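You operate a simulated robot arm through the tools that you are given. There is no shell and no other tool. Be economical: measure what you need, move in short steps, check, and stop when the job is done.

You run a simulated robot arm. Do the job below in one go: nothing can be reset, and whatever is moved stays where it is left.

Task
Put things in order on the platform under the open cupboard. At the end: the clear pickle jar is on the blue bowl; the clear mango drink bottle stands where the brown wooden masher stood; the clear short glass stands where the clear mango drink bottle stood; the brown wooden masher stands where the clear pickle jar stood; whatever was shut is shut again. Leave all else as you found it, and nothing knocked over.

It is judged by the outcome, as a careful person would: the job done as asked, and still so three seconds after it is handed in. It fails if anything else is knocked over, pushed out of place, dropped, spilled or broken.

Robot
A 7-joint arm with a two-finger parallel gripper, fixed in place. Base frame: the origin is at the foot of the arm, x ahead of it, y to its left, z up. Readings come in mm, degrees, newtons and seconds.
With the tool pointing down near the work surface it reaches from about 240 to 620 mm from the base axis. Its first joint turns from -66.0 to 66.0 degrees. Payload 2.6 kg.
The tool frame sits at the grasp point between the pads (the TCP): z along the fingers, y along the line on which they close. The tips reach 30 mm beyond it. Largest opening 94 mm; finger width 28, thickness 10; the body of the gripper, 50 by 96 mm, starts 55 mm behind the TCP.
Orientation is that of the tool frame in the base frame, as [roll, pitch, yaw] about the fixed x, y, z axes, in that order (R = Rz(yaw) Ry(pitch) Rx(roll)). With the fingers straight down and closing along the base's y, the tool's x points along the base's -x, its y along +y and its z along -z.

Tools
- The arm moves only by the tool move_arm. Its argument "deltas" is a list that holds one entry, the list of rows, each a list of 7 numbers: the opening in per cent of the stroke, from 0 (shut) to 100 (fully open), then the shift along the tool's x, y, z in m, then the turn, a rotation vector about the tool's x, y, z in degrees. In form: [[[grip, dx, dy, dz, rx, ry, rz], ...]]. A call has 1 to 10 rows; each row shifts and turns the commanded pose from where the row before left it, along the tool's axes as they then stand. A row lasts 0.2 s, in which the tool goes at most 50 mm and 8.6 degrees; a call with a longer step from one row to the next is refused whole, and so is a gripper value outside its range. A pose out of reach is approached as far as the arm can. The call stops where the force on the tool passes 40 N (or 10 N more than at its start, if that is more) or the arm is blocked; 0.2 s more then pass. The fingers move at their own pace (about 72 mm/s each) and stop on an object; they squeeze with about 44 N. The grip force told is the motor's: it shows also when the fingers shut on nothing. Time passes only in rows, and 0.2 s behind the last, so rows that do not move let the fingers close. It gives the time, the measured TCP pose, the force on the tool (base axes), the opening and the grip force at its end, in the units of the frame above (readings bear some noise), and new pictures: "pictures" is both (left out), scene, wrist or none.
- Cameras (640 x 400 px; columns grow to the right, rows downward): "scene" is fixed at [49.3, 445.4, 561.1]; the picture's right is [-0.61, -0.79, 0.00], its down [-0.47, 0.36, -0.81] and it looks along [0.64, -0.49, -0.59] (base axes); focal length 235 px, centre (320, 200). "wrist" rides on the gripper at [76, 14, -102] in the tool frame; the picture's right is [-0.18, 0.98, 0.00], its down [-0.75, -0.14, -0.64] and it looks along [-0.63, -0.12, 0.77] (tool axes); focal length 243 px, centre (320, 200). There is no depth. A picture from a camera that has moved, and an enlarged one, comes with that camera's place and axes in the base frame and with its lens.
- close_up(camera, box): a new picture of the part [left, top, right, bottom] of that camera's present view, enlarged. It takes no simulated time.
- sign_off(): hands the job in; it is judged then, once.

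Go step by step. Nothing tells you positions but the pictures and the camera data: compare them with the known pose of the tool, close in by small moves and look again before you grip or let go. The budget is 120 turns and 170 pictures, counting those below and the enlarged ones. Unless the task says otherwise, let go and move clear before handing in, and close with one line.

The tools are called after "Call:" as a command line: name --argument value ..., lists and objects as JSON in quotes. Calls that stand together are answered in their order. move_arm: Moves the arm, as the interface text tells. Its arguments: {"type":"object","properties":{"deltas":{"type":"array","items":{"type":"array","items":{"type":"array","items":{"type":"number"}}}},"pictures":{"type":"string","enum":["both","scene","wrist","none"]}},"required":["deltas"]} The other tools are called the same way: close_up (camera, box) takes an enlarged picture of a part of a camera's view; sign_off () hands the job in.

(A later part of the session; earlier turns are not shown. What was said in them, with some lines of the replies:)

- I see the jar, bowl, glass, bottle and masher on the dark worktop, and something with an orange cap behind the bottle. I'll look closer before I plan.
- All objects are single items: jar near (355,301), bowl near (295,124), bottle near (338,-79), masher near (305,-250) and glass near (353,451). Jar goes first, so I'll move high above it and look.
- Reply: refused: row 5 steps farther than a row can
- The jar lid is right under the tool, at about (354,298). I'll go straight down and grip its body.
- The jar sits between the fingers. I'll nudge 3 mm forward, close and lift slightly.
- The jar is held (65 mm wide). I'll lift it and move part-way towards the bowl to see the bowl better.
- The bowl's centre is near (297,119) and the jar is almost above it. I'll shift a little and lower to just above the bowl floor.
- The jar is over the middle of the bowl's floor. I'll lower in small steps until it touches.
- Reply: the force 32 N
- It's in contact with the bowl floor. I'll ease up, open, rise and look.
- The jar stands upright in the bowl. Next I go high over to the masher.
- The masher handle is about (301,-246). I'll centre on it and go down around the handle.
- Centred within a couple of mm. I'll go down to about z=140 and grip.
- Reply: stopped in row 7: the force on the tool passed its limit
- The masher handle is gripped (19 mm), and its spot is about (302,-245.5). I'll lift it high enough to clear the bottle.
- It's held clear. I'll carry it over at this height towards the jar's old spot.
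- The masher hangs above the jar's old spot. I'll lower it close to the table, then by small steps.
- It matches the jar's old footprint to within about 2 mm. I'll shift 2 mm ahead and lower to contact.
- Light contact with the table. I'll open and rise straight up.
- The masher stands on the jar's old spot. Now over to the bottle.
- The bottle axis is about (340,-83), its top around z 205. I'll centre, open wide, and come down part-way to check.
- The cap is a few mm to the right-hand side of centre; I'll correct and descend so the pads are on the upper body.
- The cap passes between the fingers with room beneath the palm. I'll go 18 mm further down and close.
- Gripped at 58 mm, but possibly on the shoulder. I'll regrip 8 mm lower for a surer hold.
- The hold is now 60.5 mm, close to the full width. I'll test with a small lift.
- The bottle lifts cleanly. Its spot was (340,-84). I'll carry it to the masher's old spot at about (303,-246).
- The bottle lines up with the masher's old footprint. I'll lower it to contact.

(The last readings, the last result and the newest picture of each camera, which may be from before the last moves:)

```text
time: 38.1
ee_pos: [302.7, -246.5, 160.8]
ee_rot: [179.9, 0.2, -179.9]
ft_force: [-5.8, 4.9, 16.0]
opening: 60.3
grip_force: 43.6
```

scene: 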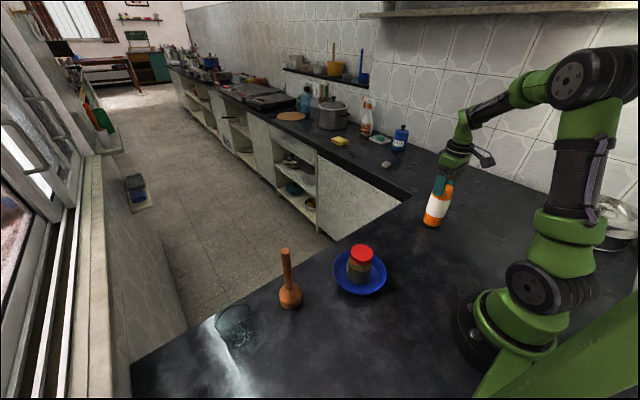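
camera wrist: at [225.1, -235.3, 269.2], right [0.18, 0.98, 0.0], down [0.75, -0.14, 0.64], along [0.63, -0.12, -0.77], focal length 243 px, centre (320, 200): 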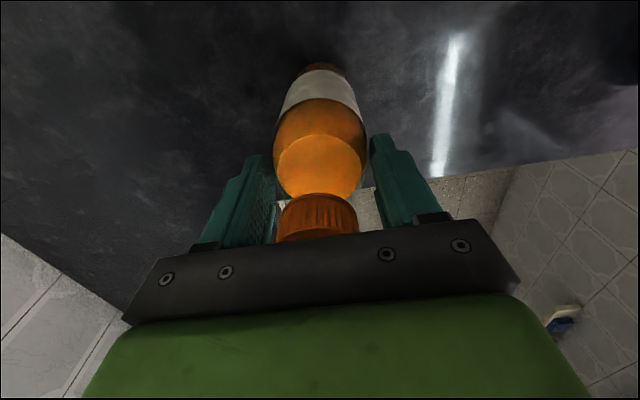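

Contact made. I'll release and rise straight up.

Call:
move_arm --deltas '[[[75, 0, 0, 0, 0, 0, 0], [85, 0, 0, 0, 0, 0, 0], [100, 0, 0, 0, 0, 0, 0], [100, 0, 0, 0, 0, 0, 0], [100, 0, 0, -0.04, 0, 0, 0], [100, 0, 0, -0.045, 0, 0, 0], [100, 0, 0, -0.045, 0, 0, 0], [100, 0, 0, -0.02, 0, 0, 0]]]'

Call:
close_up --camera "scene" --box '[190, 280, 302, 350]'

```text
time: 39.9
ee_pos: [303.0, -247.3, 308.4]
ee_rot: [180.0, 0.1, -180.0]
ft_force: [0.1, -0.2, 0.0]
opening: 94.1
grip_force: 0.0
camera wrist: at [225.5, -234.4, 411.0], right [0.18, 0.98, 0.0], down [0.75, -0.14, 0.64], along [0.63, -0.12, -0.77], focal length 243 px, centre (320, 200)
```

scene: 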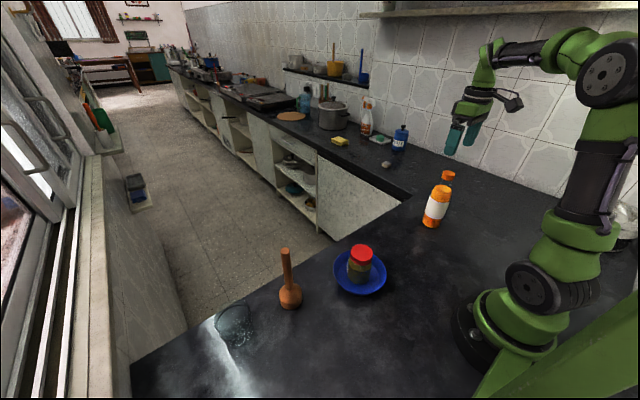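
wrist: 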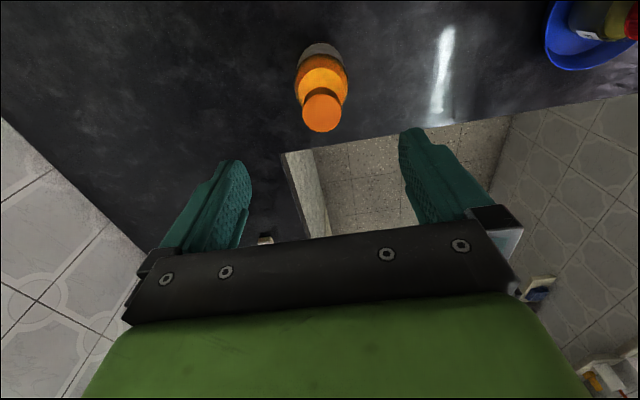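

```text
5.71 times, centred on (246, 315) of scene
camera zoom: at [49.3, 445.4, 561.1], right [-0.61, -0.79, 0.0], down [-0.47, 0.36, -0.81], along [0.64, -0.49, -0.59], focal length 1342 px, centre (743, -457)
```

zoom: 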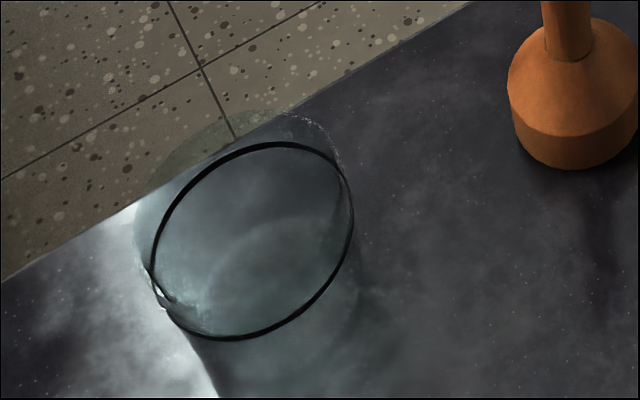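

The bottle is placed. The glass is hard to see, so I'll travel high over there and look at it from above with the wrist camera.

Call:
move_arm --deltas '[[[100, -0.003, 0.046, 0, 0, 0, 0], [100, -0.003, 0.046, 0, 0, 0, 0], [100, -0.003, 0.046, 0, 0, 0, 0], [100, -0.003, 0.046, 0, 0, 0, 0], [100, -0.003, 0.046, 0, 0, 0, 0], [100, -0.003, 0.046, 0, 0, 0, 0], [100, -0.003, 0.046, 0, 0, 0, 0], [100, -0.003, 0.046, 0, 0, 0, 0], [100, -0.003, 0.046, 0, 0, 0, 0], [100, -0.003, 0.046, 0, 0, 0, 0]]]' --pictures "none"

Call:
move_arm --deltas '[[[100, -0.004, 0.045, 0, 0, 0, 0], [100, -0.004, 0.045, 0, 0, 0, 0], [100, -0.004, 0.045, 0, 0, 0, 0], [100, -0.004, 0.045, 0, 0, 0, 0], [100, -0.004, 0.045, 0, 0, 0, 0], [100, 0, 0, 0.045, 0, 0, 0], [100, 0, 0, 0.045, 0, 0, 0], [100, 0, 0, 0, 0, 0, 0]]]'

Call:
close_up --camera "wrist" --box '[200, 0, 440, 150]'

```text
time: 42.1
ee_pos: [332.3, 216.0, 314.1]
ee_rot: [179.9, 0.3, -180.0]
ft_force: [0.1, 0.6, 0.4]
opening: 93.9
grip_force: 0.1
```

```text
time: 43.9
ee_pos: [351.8, 419.1, 219.5]
ee_rot: [179.8, 0.1, -179.9]
ft_force: [-0.2, -1.0, -0.5]
opening: 93.8
grip_force: 0.0
out of reach, approached as far as the arm can: row 5
camera wrist: at [274.6, 431.1, 322.2], right [0.18, 0.98, 0.0], down [0.75, -0.14, 0.64], along [0.63, -0.12, -0.77], focal length 243 px, centre (320, 200)
```

scene: 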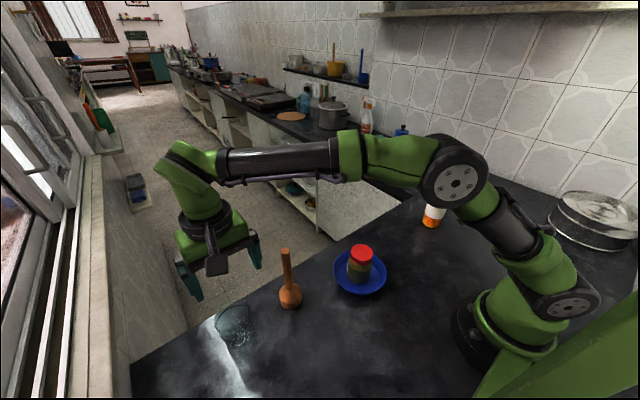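
wrist: 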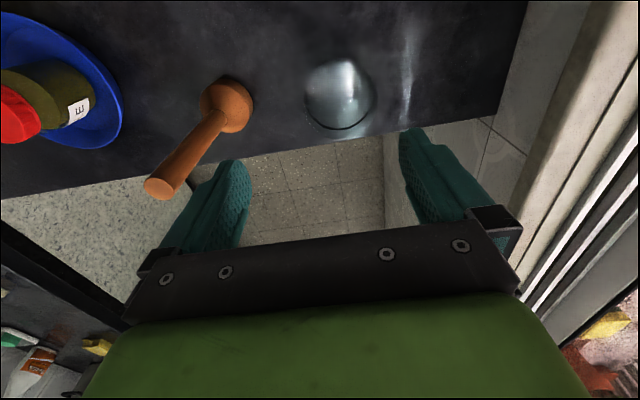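

```text
2.67 times, centred on (320, 75) of wrist
camera zoom: at [274.6, 431.1, 322.2], right [0.18, 0.98, 0.0], down [0.75, -0.14, 0.64], along [0.63, -0.12, -0.77], focal length 647 px, centre (320, 533)
```

zoom: 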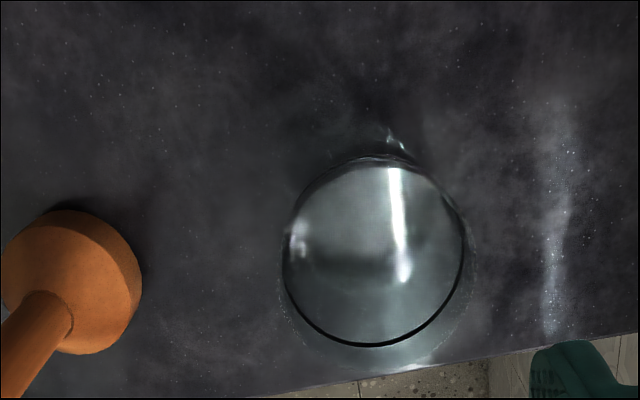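

The glass rim appears about 75 mm wide, near z 75, centred about (356,437). I'll lower to a height where I can reach it and centre over it.

Call:
move_arm --deltas '[[[100, 0, 0, 0.045, 0, 0, 0], [100, 0, 0, 0.025, 0, 0, 0], [100, -0.004, 0.009, 0, 0, 0, 0], [100, 0, 0.009, 0, 0, 0, 0], [100, 0, 0, 0, 0, 0, 0]]]'

Call:
close_up --camera "wrist" --box '[200, 60, 440, 210]'

Call:
close_up --camera "scene" --box '[150, 230, 310, 330]'

```text
time: 45.1
ee_pos: [356.1, 436.0, 150.4]
ee_rot: [179.9, 0.1, -179.9]
ft_force: [-0.3, -0.2, -0.6]
opening: 94.0
grip_force: 0.1
camera wrist: at [278.7, 450.0, 254.1], right [0.18, 0.98, 0.0], down [0.75, -0.14, 0.64], along [0.63, -0.12, -0.77], focal length 243 px, centre (320, 200)
```

scene: 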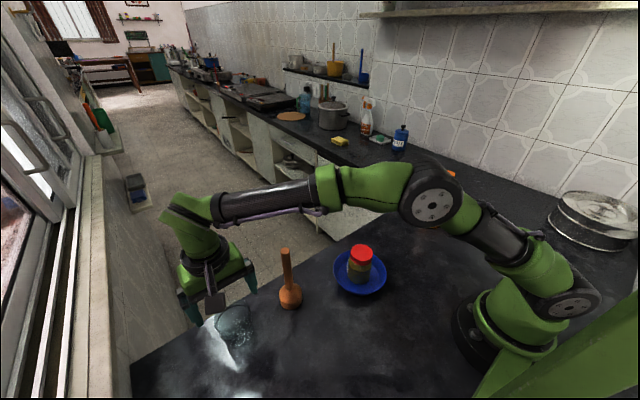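
wrist: 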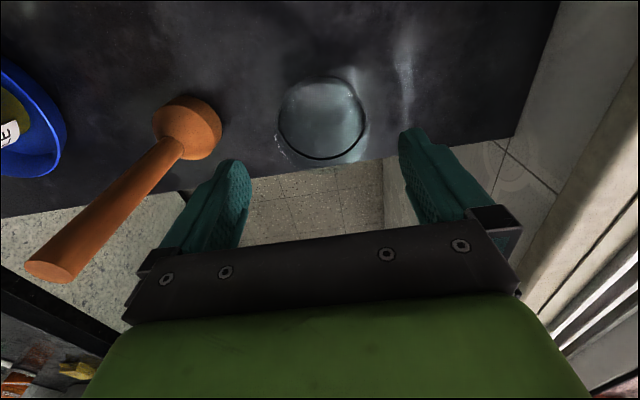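

```text
2.67 times, centred on (320, 135) of wrist
camera zoom: at [278.7, 450.0, 254.1], right [0.18, 0.98, 0.0], down [0.75, -0.14, 0.64], along [0.63, -0.12, -0.77], focal length 647 px, centre (320, 373)
```

zoom: 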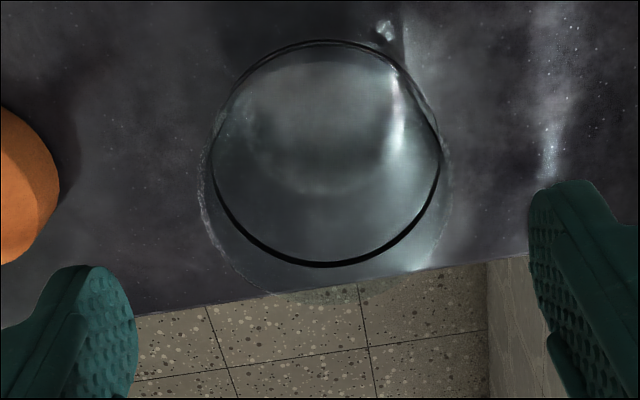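

```text
4.00 times, centred on (230, 280) of scene
camera zoom: at [49.3, 445.4, 561.1], right [-0.61, -0.79, 0.0], down [-0.47, 0.36, -0.81], along [0.64, -0.49, -0.59], focal length 940 px, centre (680, -120)
```

zoom: 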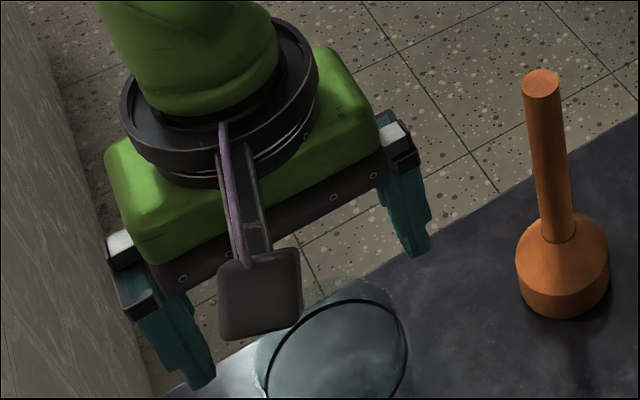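

The glass rim is centred at about (357,437), right under the tool, with about 9 mm free on each side. I'll go down around it.

Call:
move_arm --deltas '[[[100, -0.001, 0.001, 0.03, 0, 0, 0], [100, 0, 0, 0.02, 0, 0, 0], [100, 0, 0, 0.015, 0, 0, 0], [100, 0, 0, 0, 0, 0, 0]]]' --pictures "wrist"

Call:
close_up --camera "scene" --box '[160, 270, 288, 350]'

```text
time: 46.1
ee_pos: [356.0, 436.0, 86.3]
ee_rot: [179.9, 0.2, 180.0]
ft_force: [-0.2, 0.2, -0.3]
opening: 94.1
grip_force: 0.1
camera wrist: at [278.5, 448.9, 188.2], right [0.18, 0.98, 0.0], down [0.75, -0.14, 0.64], along [0.63, -0.12, -0.77], focal length 243 px, centre (320, 200)
```

wrist: 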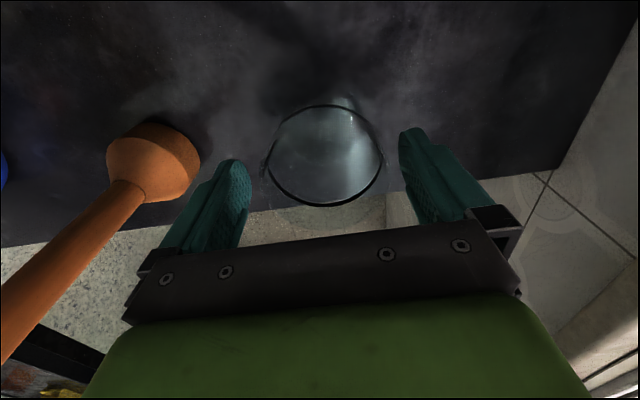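

```text
5.00 times, centred on (224, 310) of scene
camera zoom: at [49.3, 445.4, 561.1], right [-0.61, -0.79, 0.0], down [-0.47, 0.36, -0.81], along [0.64, -0.49, -0.59], focal length 1174 px, centre (800, -350)
```

zoom: 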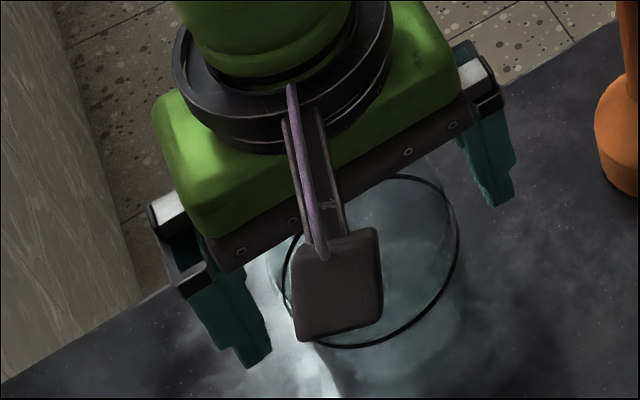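

The fingers straddle the glass with room on both sides. I'll descend further and close gently.

Call:
move_arm --deltas '[[[100, 0, 0.001, 0.02, 0, 0, 0], [100, 0, 0, 0.015, 0, 0, 0], [90, 0, 0, 0, 0, 0, 0], [80, 0, 0, 0, 0, 0, 0], [70, 0, 0, 0, 0, 0, 0], [50, 0, 0, 0, 0, 0, 0], [0, 0, 0, 0, 0, 0, 0], [0, 0, 0, 0, 0, 0, 0]]]'

Call:
close_up --camera "scene" --box '[160, 280, 288, 360]'

```text
time: 47.9
ee_pos: [356.0, 436.7, 49.1]
ee_rot: [179.8, 0.1, 180.0]
ft_force: [0.6, 0.2, -0.3]
opening: 73.1
grip_force: 44.0
camera wrist: at [278.6, 450.3, 152.9], right [0.18, 0.98, 0.0], down [0.75, -0.14, 0.64], along [0.63, -0.12, -0.77], focal length 243 px, centre (320, 200)
```

scene: 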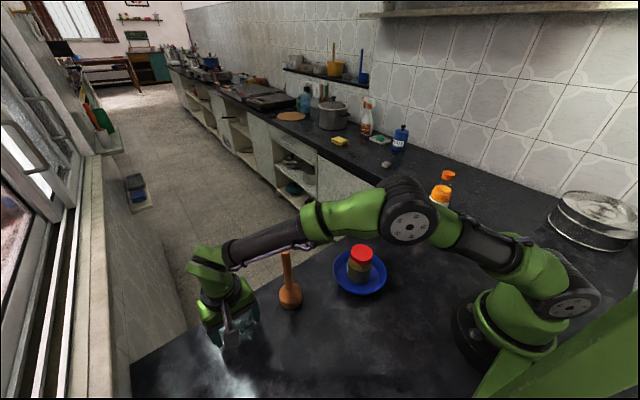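
wrist: 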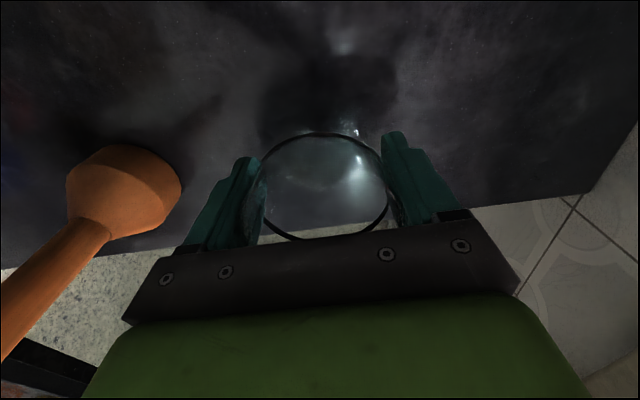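

```text
5.00 times, centred on (224, 320) of scene
camera zoom: at [49.3, 445.4, 561.1], right [-0.61, -0.79, 0.0], down [-0.47, 0.36, -0.81], along [0.64, -0.49, -0.59], focal length 1174 px, centre (800, -400)
```

zoom: 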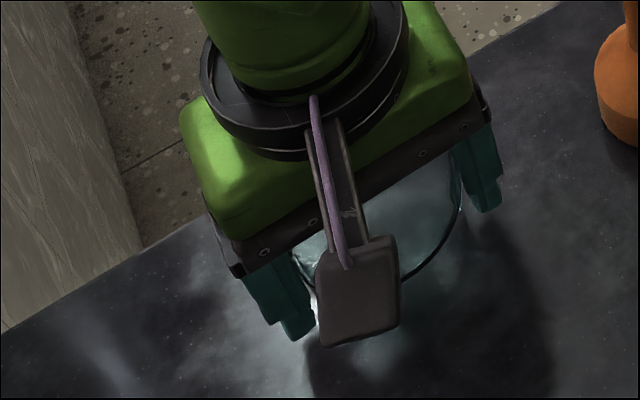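

The glass is gripped at 73 mm. I'll lift it level, pull back in x, then lift higher to clear the masher.

Call:
move_arm --deltas '[[[0, 0, 0, -0.01, 0, 0, 0], [0, 0, 0, -0.03, 0, 0, 0], [0, 0, 0, -0.03, 0, 0, 0], [0, 0, 0, -0.03, 0, 0, 0], [0, 0, 0, 0, 0, 0, 0]]]'

```text
time: 49.1
ee_pos: [355.8, 437.4, 151.2]
ee_rot: [179.9, 0.2, -180.0]
ft_force: [0.3, -0.2, -2.4]
opening: 73.2
grip_force: 43.5
camera wrist: at [279.4, 450.4, 253.8], right [0.18, 0.98, 0.0], down [0.75, -0.14, 0.64], along [0.63, -0.12, -0.77], focal length 243 px, centre (320, 200)
```

scene: 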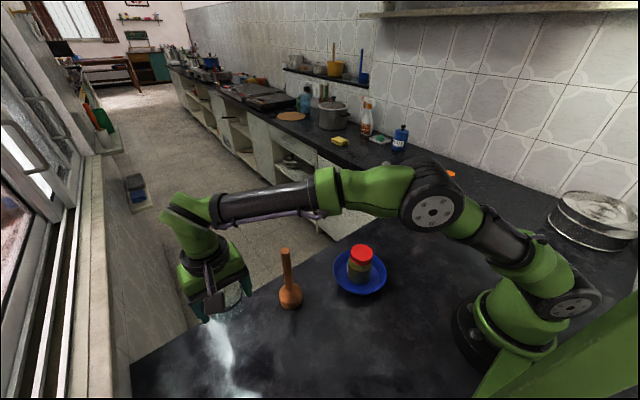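
wrist: 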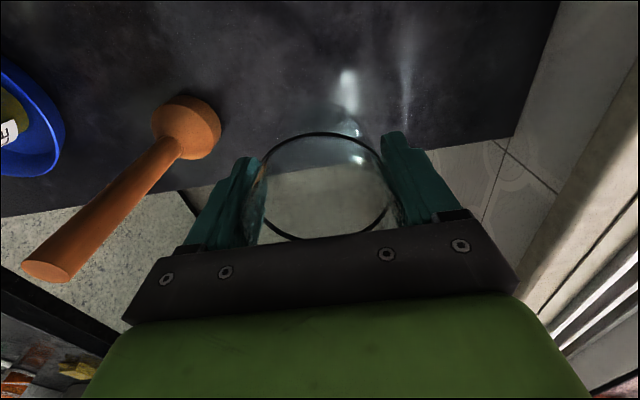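

The glass is held and level. Now I pull back in x and lift.

Call:
move_arm --deltas '[[[0, 0.03, 0, -0.01, 0, 0, 0], [0, 0.03, 0, -0.01, 0, 0, 0], [0, 0.02, -0.01, -0.02, 0, 0, 0], [0, 0, -0.01, -0.035, 0, 0, 0], [0, 0, -0.01, -0.035, 0, 0, 0], [0, 0, -0.01, -0.035, 0, 0, 0], [0, 0, 0, 0, 0, 0, 0]]]' --pictures "scene"

```text
time: 50.7
ee_pos: [274.5, 399.1, 296.7]
ee_rot: [180.0, 0.1, -179.9]
ft_force: [0.1, -0.5, -1.9]
opening: 73.0
grip_force: 43.8
```

scene: 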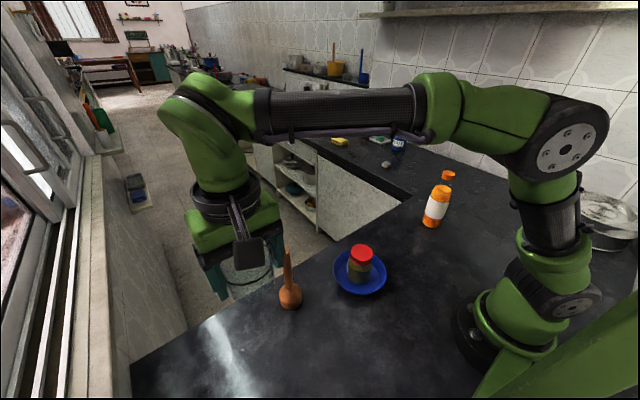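

The glass is well above everything. I'll carry it over to the bottle's old spot.

Call:
move_arm --deltas '[[[0, 0, -0.044, 0, 0, 0, 0], [0, 0, -0.044, 0, 0, 0, 0], [0, 0, -0.044, 0, 0, 0, 0], [0, 0, -0.044, 0, 0, 0, 0], [0, -0.01, -0.044, 0, 0, 0, 0], [0, -0.01, -0.044, 0, 0, 0, 0], [0, -0.01, -0.044, 0, 0, 0, 0], [0, -0.01, -0.044, 0, 0, 0, 0], [0, -0.01, -0.044, 0, 0, 0, 0], [0, -0.01, -0.044, 0, 0, 0, 0]]]' --pictures "none"

Call:
move_arm --deltas '[[[0, -0.003, -0.04, 0, 0, 0, 0], [0, 0, -0.004, 0, 0, 0, 0], [0, 0, 0, 0.045, 0, 0, 0], [0, 0, 0, 0.045, 0, 0, 0], [0, 0, 0, 0.045, 0, 0, 0], [0, 0, 0, 0.045, 0, 0, 0], [0, 0, 0, 0.04, 0, 0, 0], [0, 0, 0, 0.01, 0, 0, 0], [0, 0, 0, 0, 0, 0, 0]]]'

Call:
close_up --camera "scene" --box '[340, 170, 468, 250]'

```text
time: 52.9
ee_pos: [331.3, -46.4, 295.2]
ee_rot: [179.9, 0.2, 180.0]
ft_force: [-0.1, 0.3, -2.8]
opening: 73.1
grip_force: 44.0
```

```text
time: 54.9
ee_pos: [336.9, -86.6, 67.4]
ee_rot: [179.7, 0.1, 180.0]
ft_force: [0.2, -0.8, -1.5]
opening: 73.3
grip_force: 44.2
camera wrist: at [259.9, -74.4, 169.2], right [0.18, 0.98, 0.0], down [0.75, -0.14, 0.64], along [0.63, -0.12, -0.77], focal length 243 px, centre (320, 200)
```

scene: 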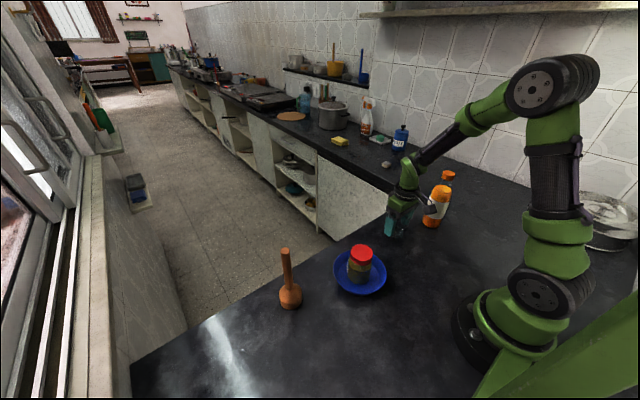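
wrist: 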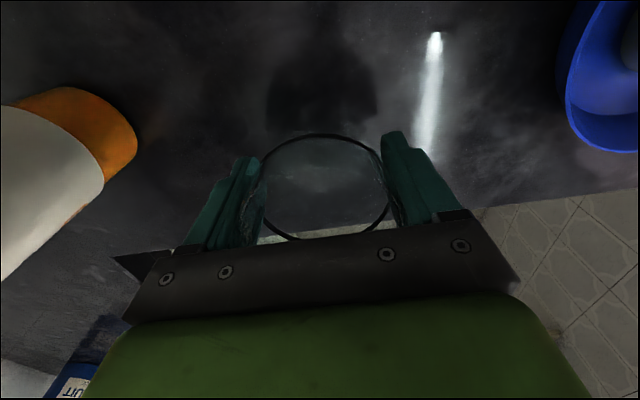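

```text
5.00 times, centred on (404, 210) of scene
camera zoom: at [49.3, 445.4, 561.1], right [-0.61, -0.79, 0.0], down [-0.47, 0.36, -0.81], along [0.64, -0.49, -0.59], focal length 1174 px, centre (-100, 150)
```

zoom: 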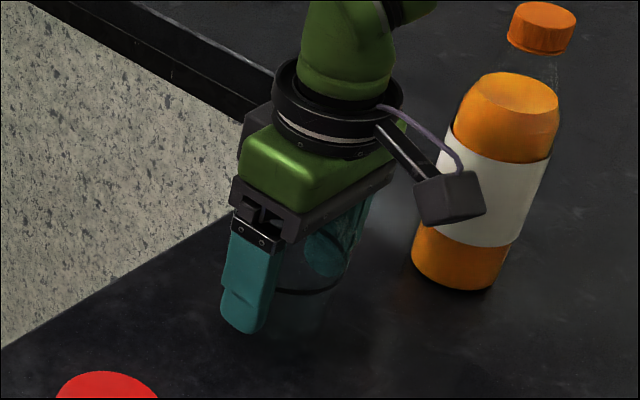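

Above the bottle's old spot. A 2 mm correction, then I lower in small steps to the table.

Call:
move_arm --deltas '[[[0, -0.001, 0.001, 0.008, 0, 0, 0], [0, 0, 0, 0.005, 0, 0, 0], [0, 0, 0, 0.002, 0, 0, 0], [0, 0, 0, 0.001, 0, 0, 0], [0, 0, 0, 0, 0, 0, 0]]]' --pictures "none"

```text
time: 56.1
ee_pos: [339.3, -86.3, 48.7]
ee_rot: [179.9, 0.2, 180.0]
ft_force: [-4.4, 2.6, 11.7]
opening: 73.2
grip_force: 43.7
```

The glass touches the table. I'll release, and rise straight up.

Call:
move_arm --deltas '[[[85, 0, 0, 0, 0, 0, 0], [100, 0, 0, 0, 0, 0, 0], [100, 0, 0, 0, 0, 0, 0], [100, 0, 0, -0.03, 0, 0, 0], [100, 0, 0, -0.045, 0, 0, 0], [100, 0, 0, -0.045, 0, 0, 0], [100, 0, 0, -0.045, 0, 0, 0], [100, 0, 0, -0.045, 0, 0, 0], [100, 0, 0, -0.045, 0, 0, 0], [100, 0, 0, 0, 0, 0, 0]]]'

Call:
close_up --camera "scene" --box '[260, 160, 484, 300]'

```text
time: 58.3
ee_pos: [335.6, -90.9, 306.3]
ee_rot: [179.9, 0.1, 179.9]
ft_force: [0.2, 0.5, -0.1]
opening: 94.0
grip_force: 0.0
camera wrist: at [259.1, -77.9, 409.3], right [0.18, 0.98, 0.0], down [0.75, -0.14, 0.64], along [0.63, -0.12, -0.77], focal length 243 px, centre (320, 200)
```

scene: 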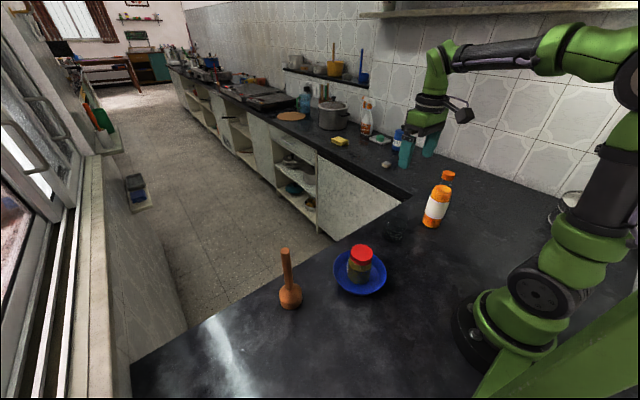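
wrist: 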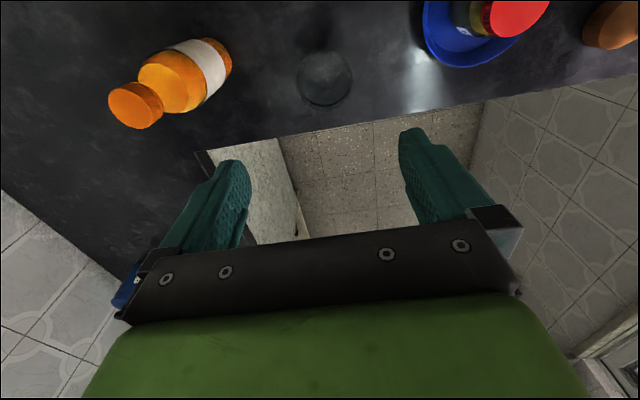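

```text
2.86 times, centred on (372, 230) of scene
camera zoom: at [49.3, 445.4, 561.1], right [-0.61, -0.79, 0.0], down [-0.47, 0.36, -0.81], along [0.64, -0.49, -0.59], focal length 671 px, centre (171, 114)
```

zoom: 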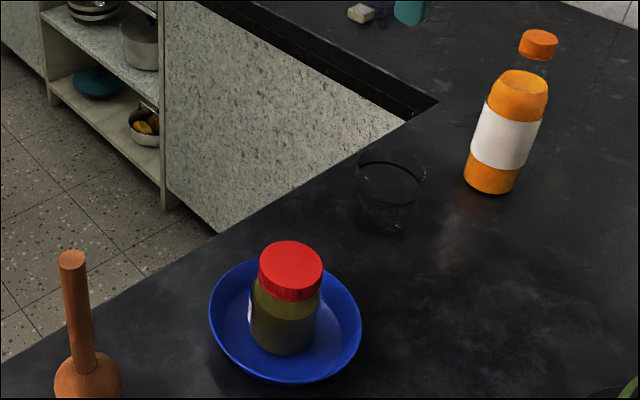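

All four seem to stand upright. One closer look at the glass to check where it stands.

Call:
close_up --camera "scene" --box '[340, 190, 452, 260]'

Call:
close_up --camera "wrist" --box '[240, 20, 400, 120]'

```text
5.71 times, centred on (396, 225) of scene
camera zoom: at [49.3, 445.4, 561.1], right [-0.61, -0.79, 0.0], down [-0.47, 0.36, -0.81], along [0.64, -0.49, -0.59], focal length 1342 px, centre (-114, 57)
```

zoom: 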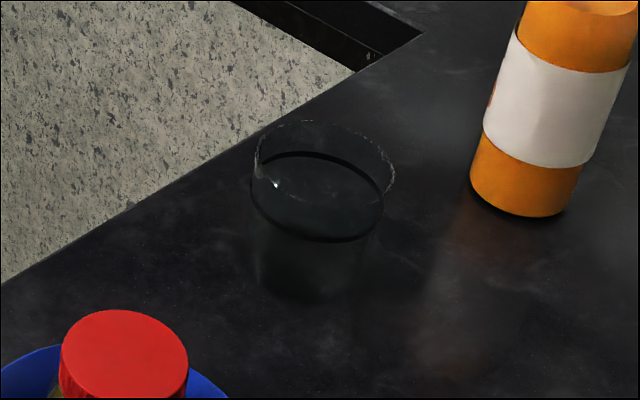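

```text
4.00 times, centred on (320, 70) of wrist
camera zoom: at [259.1, -77.9, 409.3], right [0.18, 0.98, 0.0], down [0.75, -0.14, 0.64], along [0.63, -0.12, -0.77], focal length 970 px, centre (320, 720)
```

zoom: 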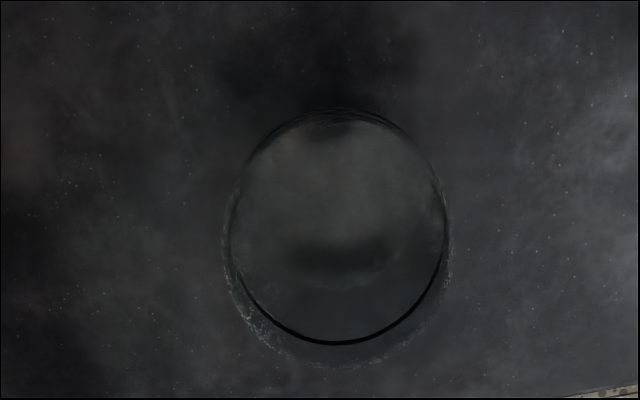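

The glass stands within a few mm of the bottle's old spot. Everything else is in place, nothing that was shut has been opened, and the arm is clear, so I'm handing in.

Call:
sign_off

```text
The job is handed in.
```

The pickle jar is in the blue bowl, and the bottle, glass and masher each stand within a few millimetres of the spots you named. Nothing was knocked over, and nothing that was shut was opened.
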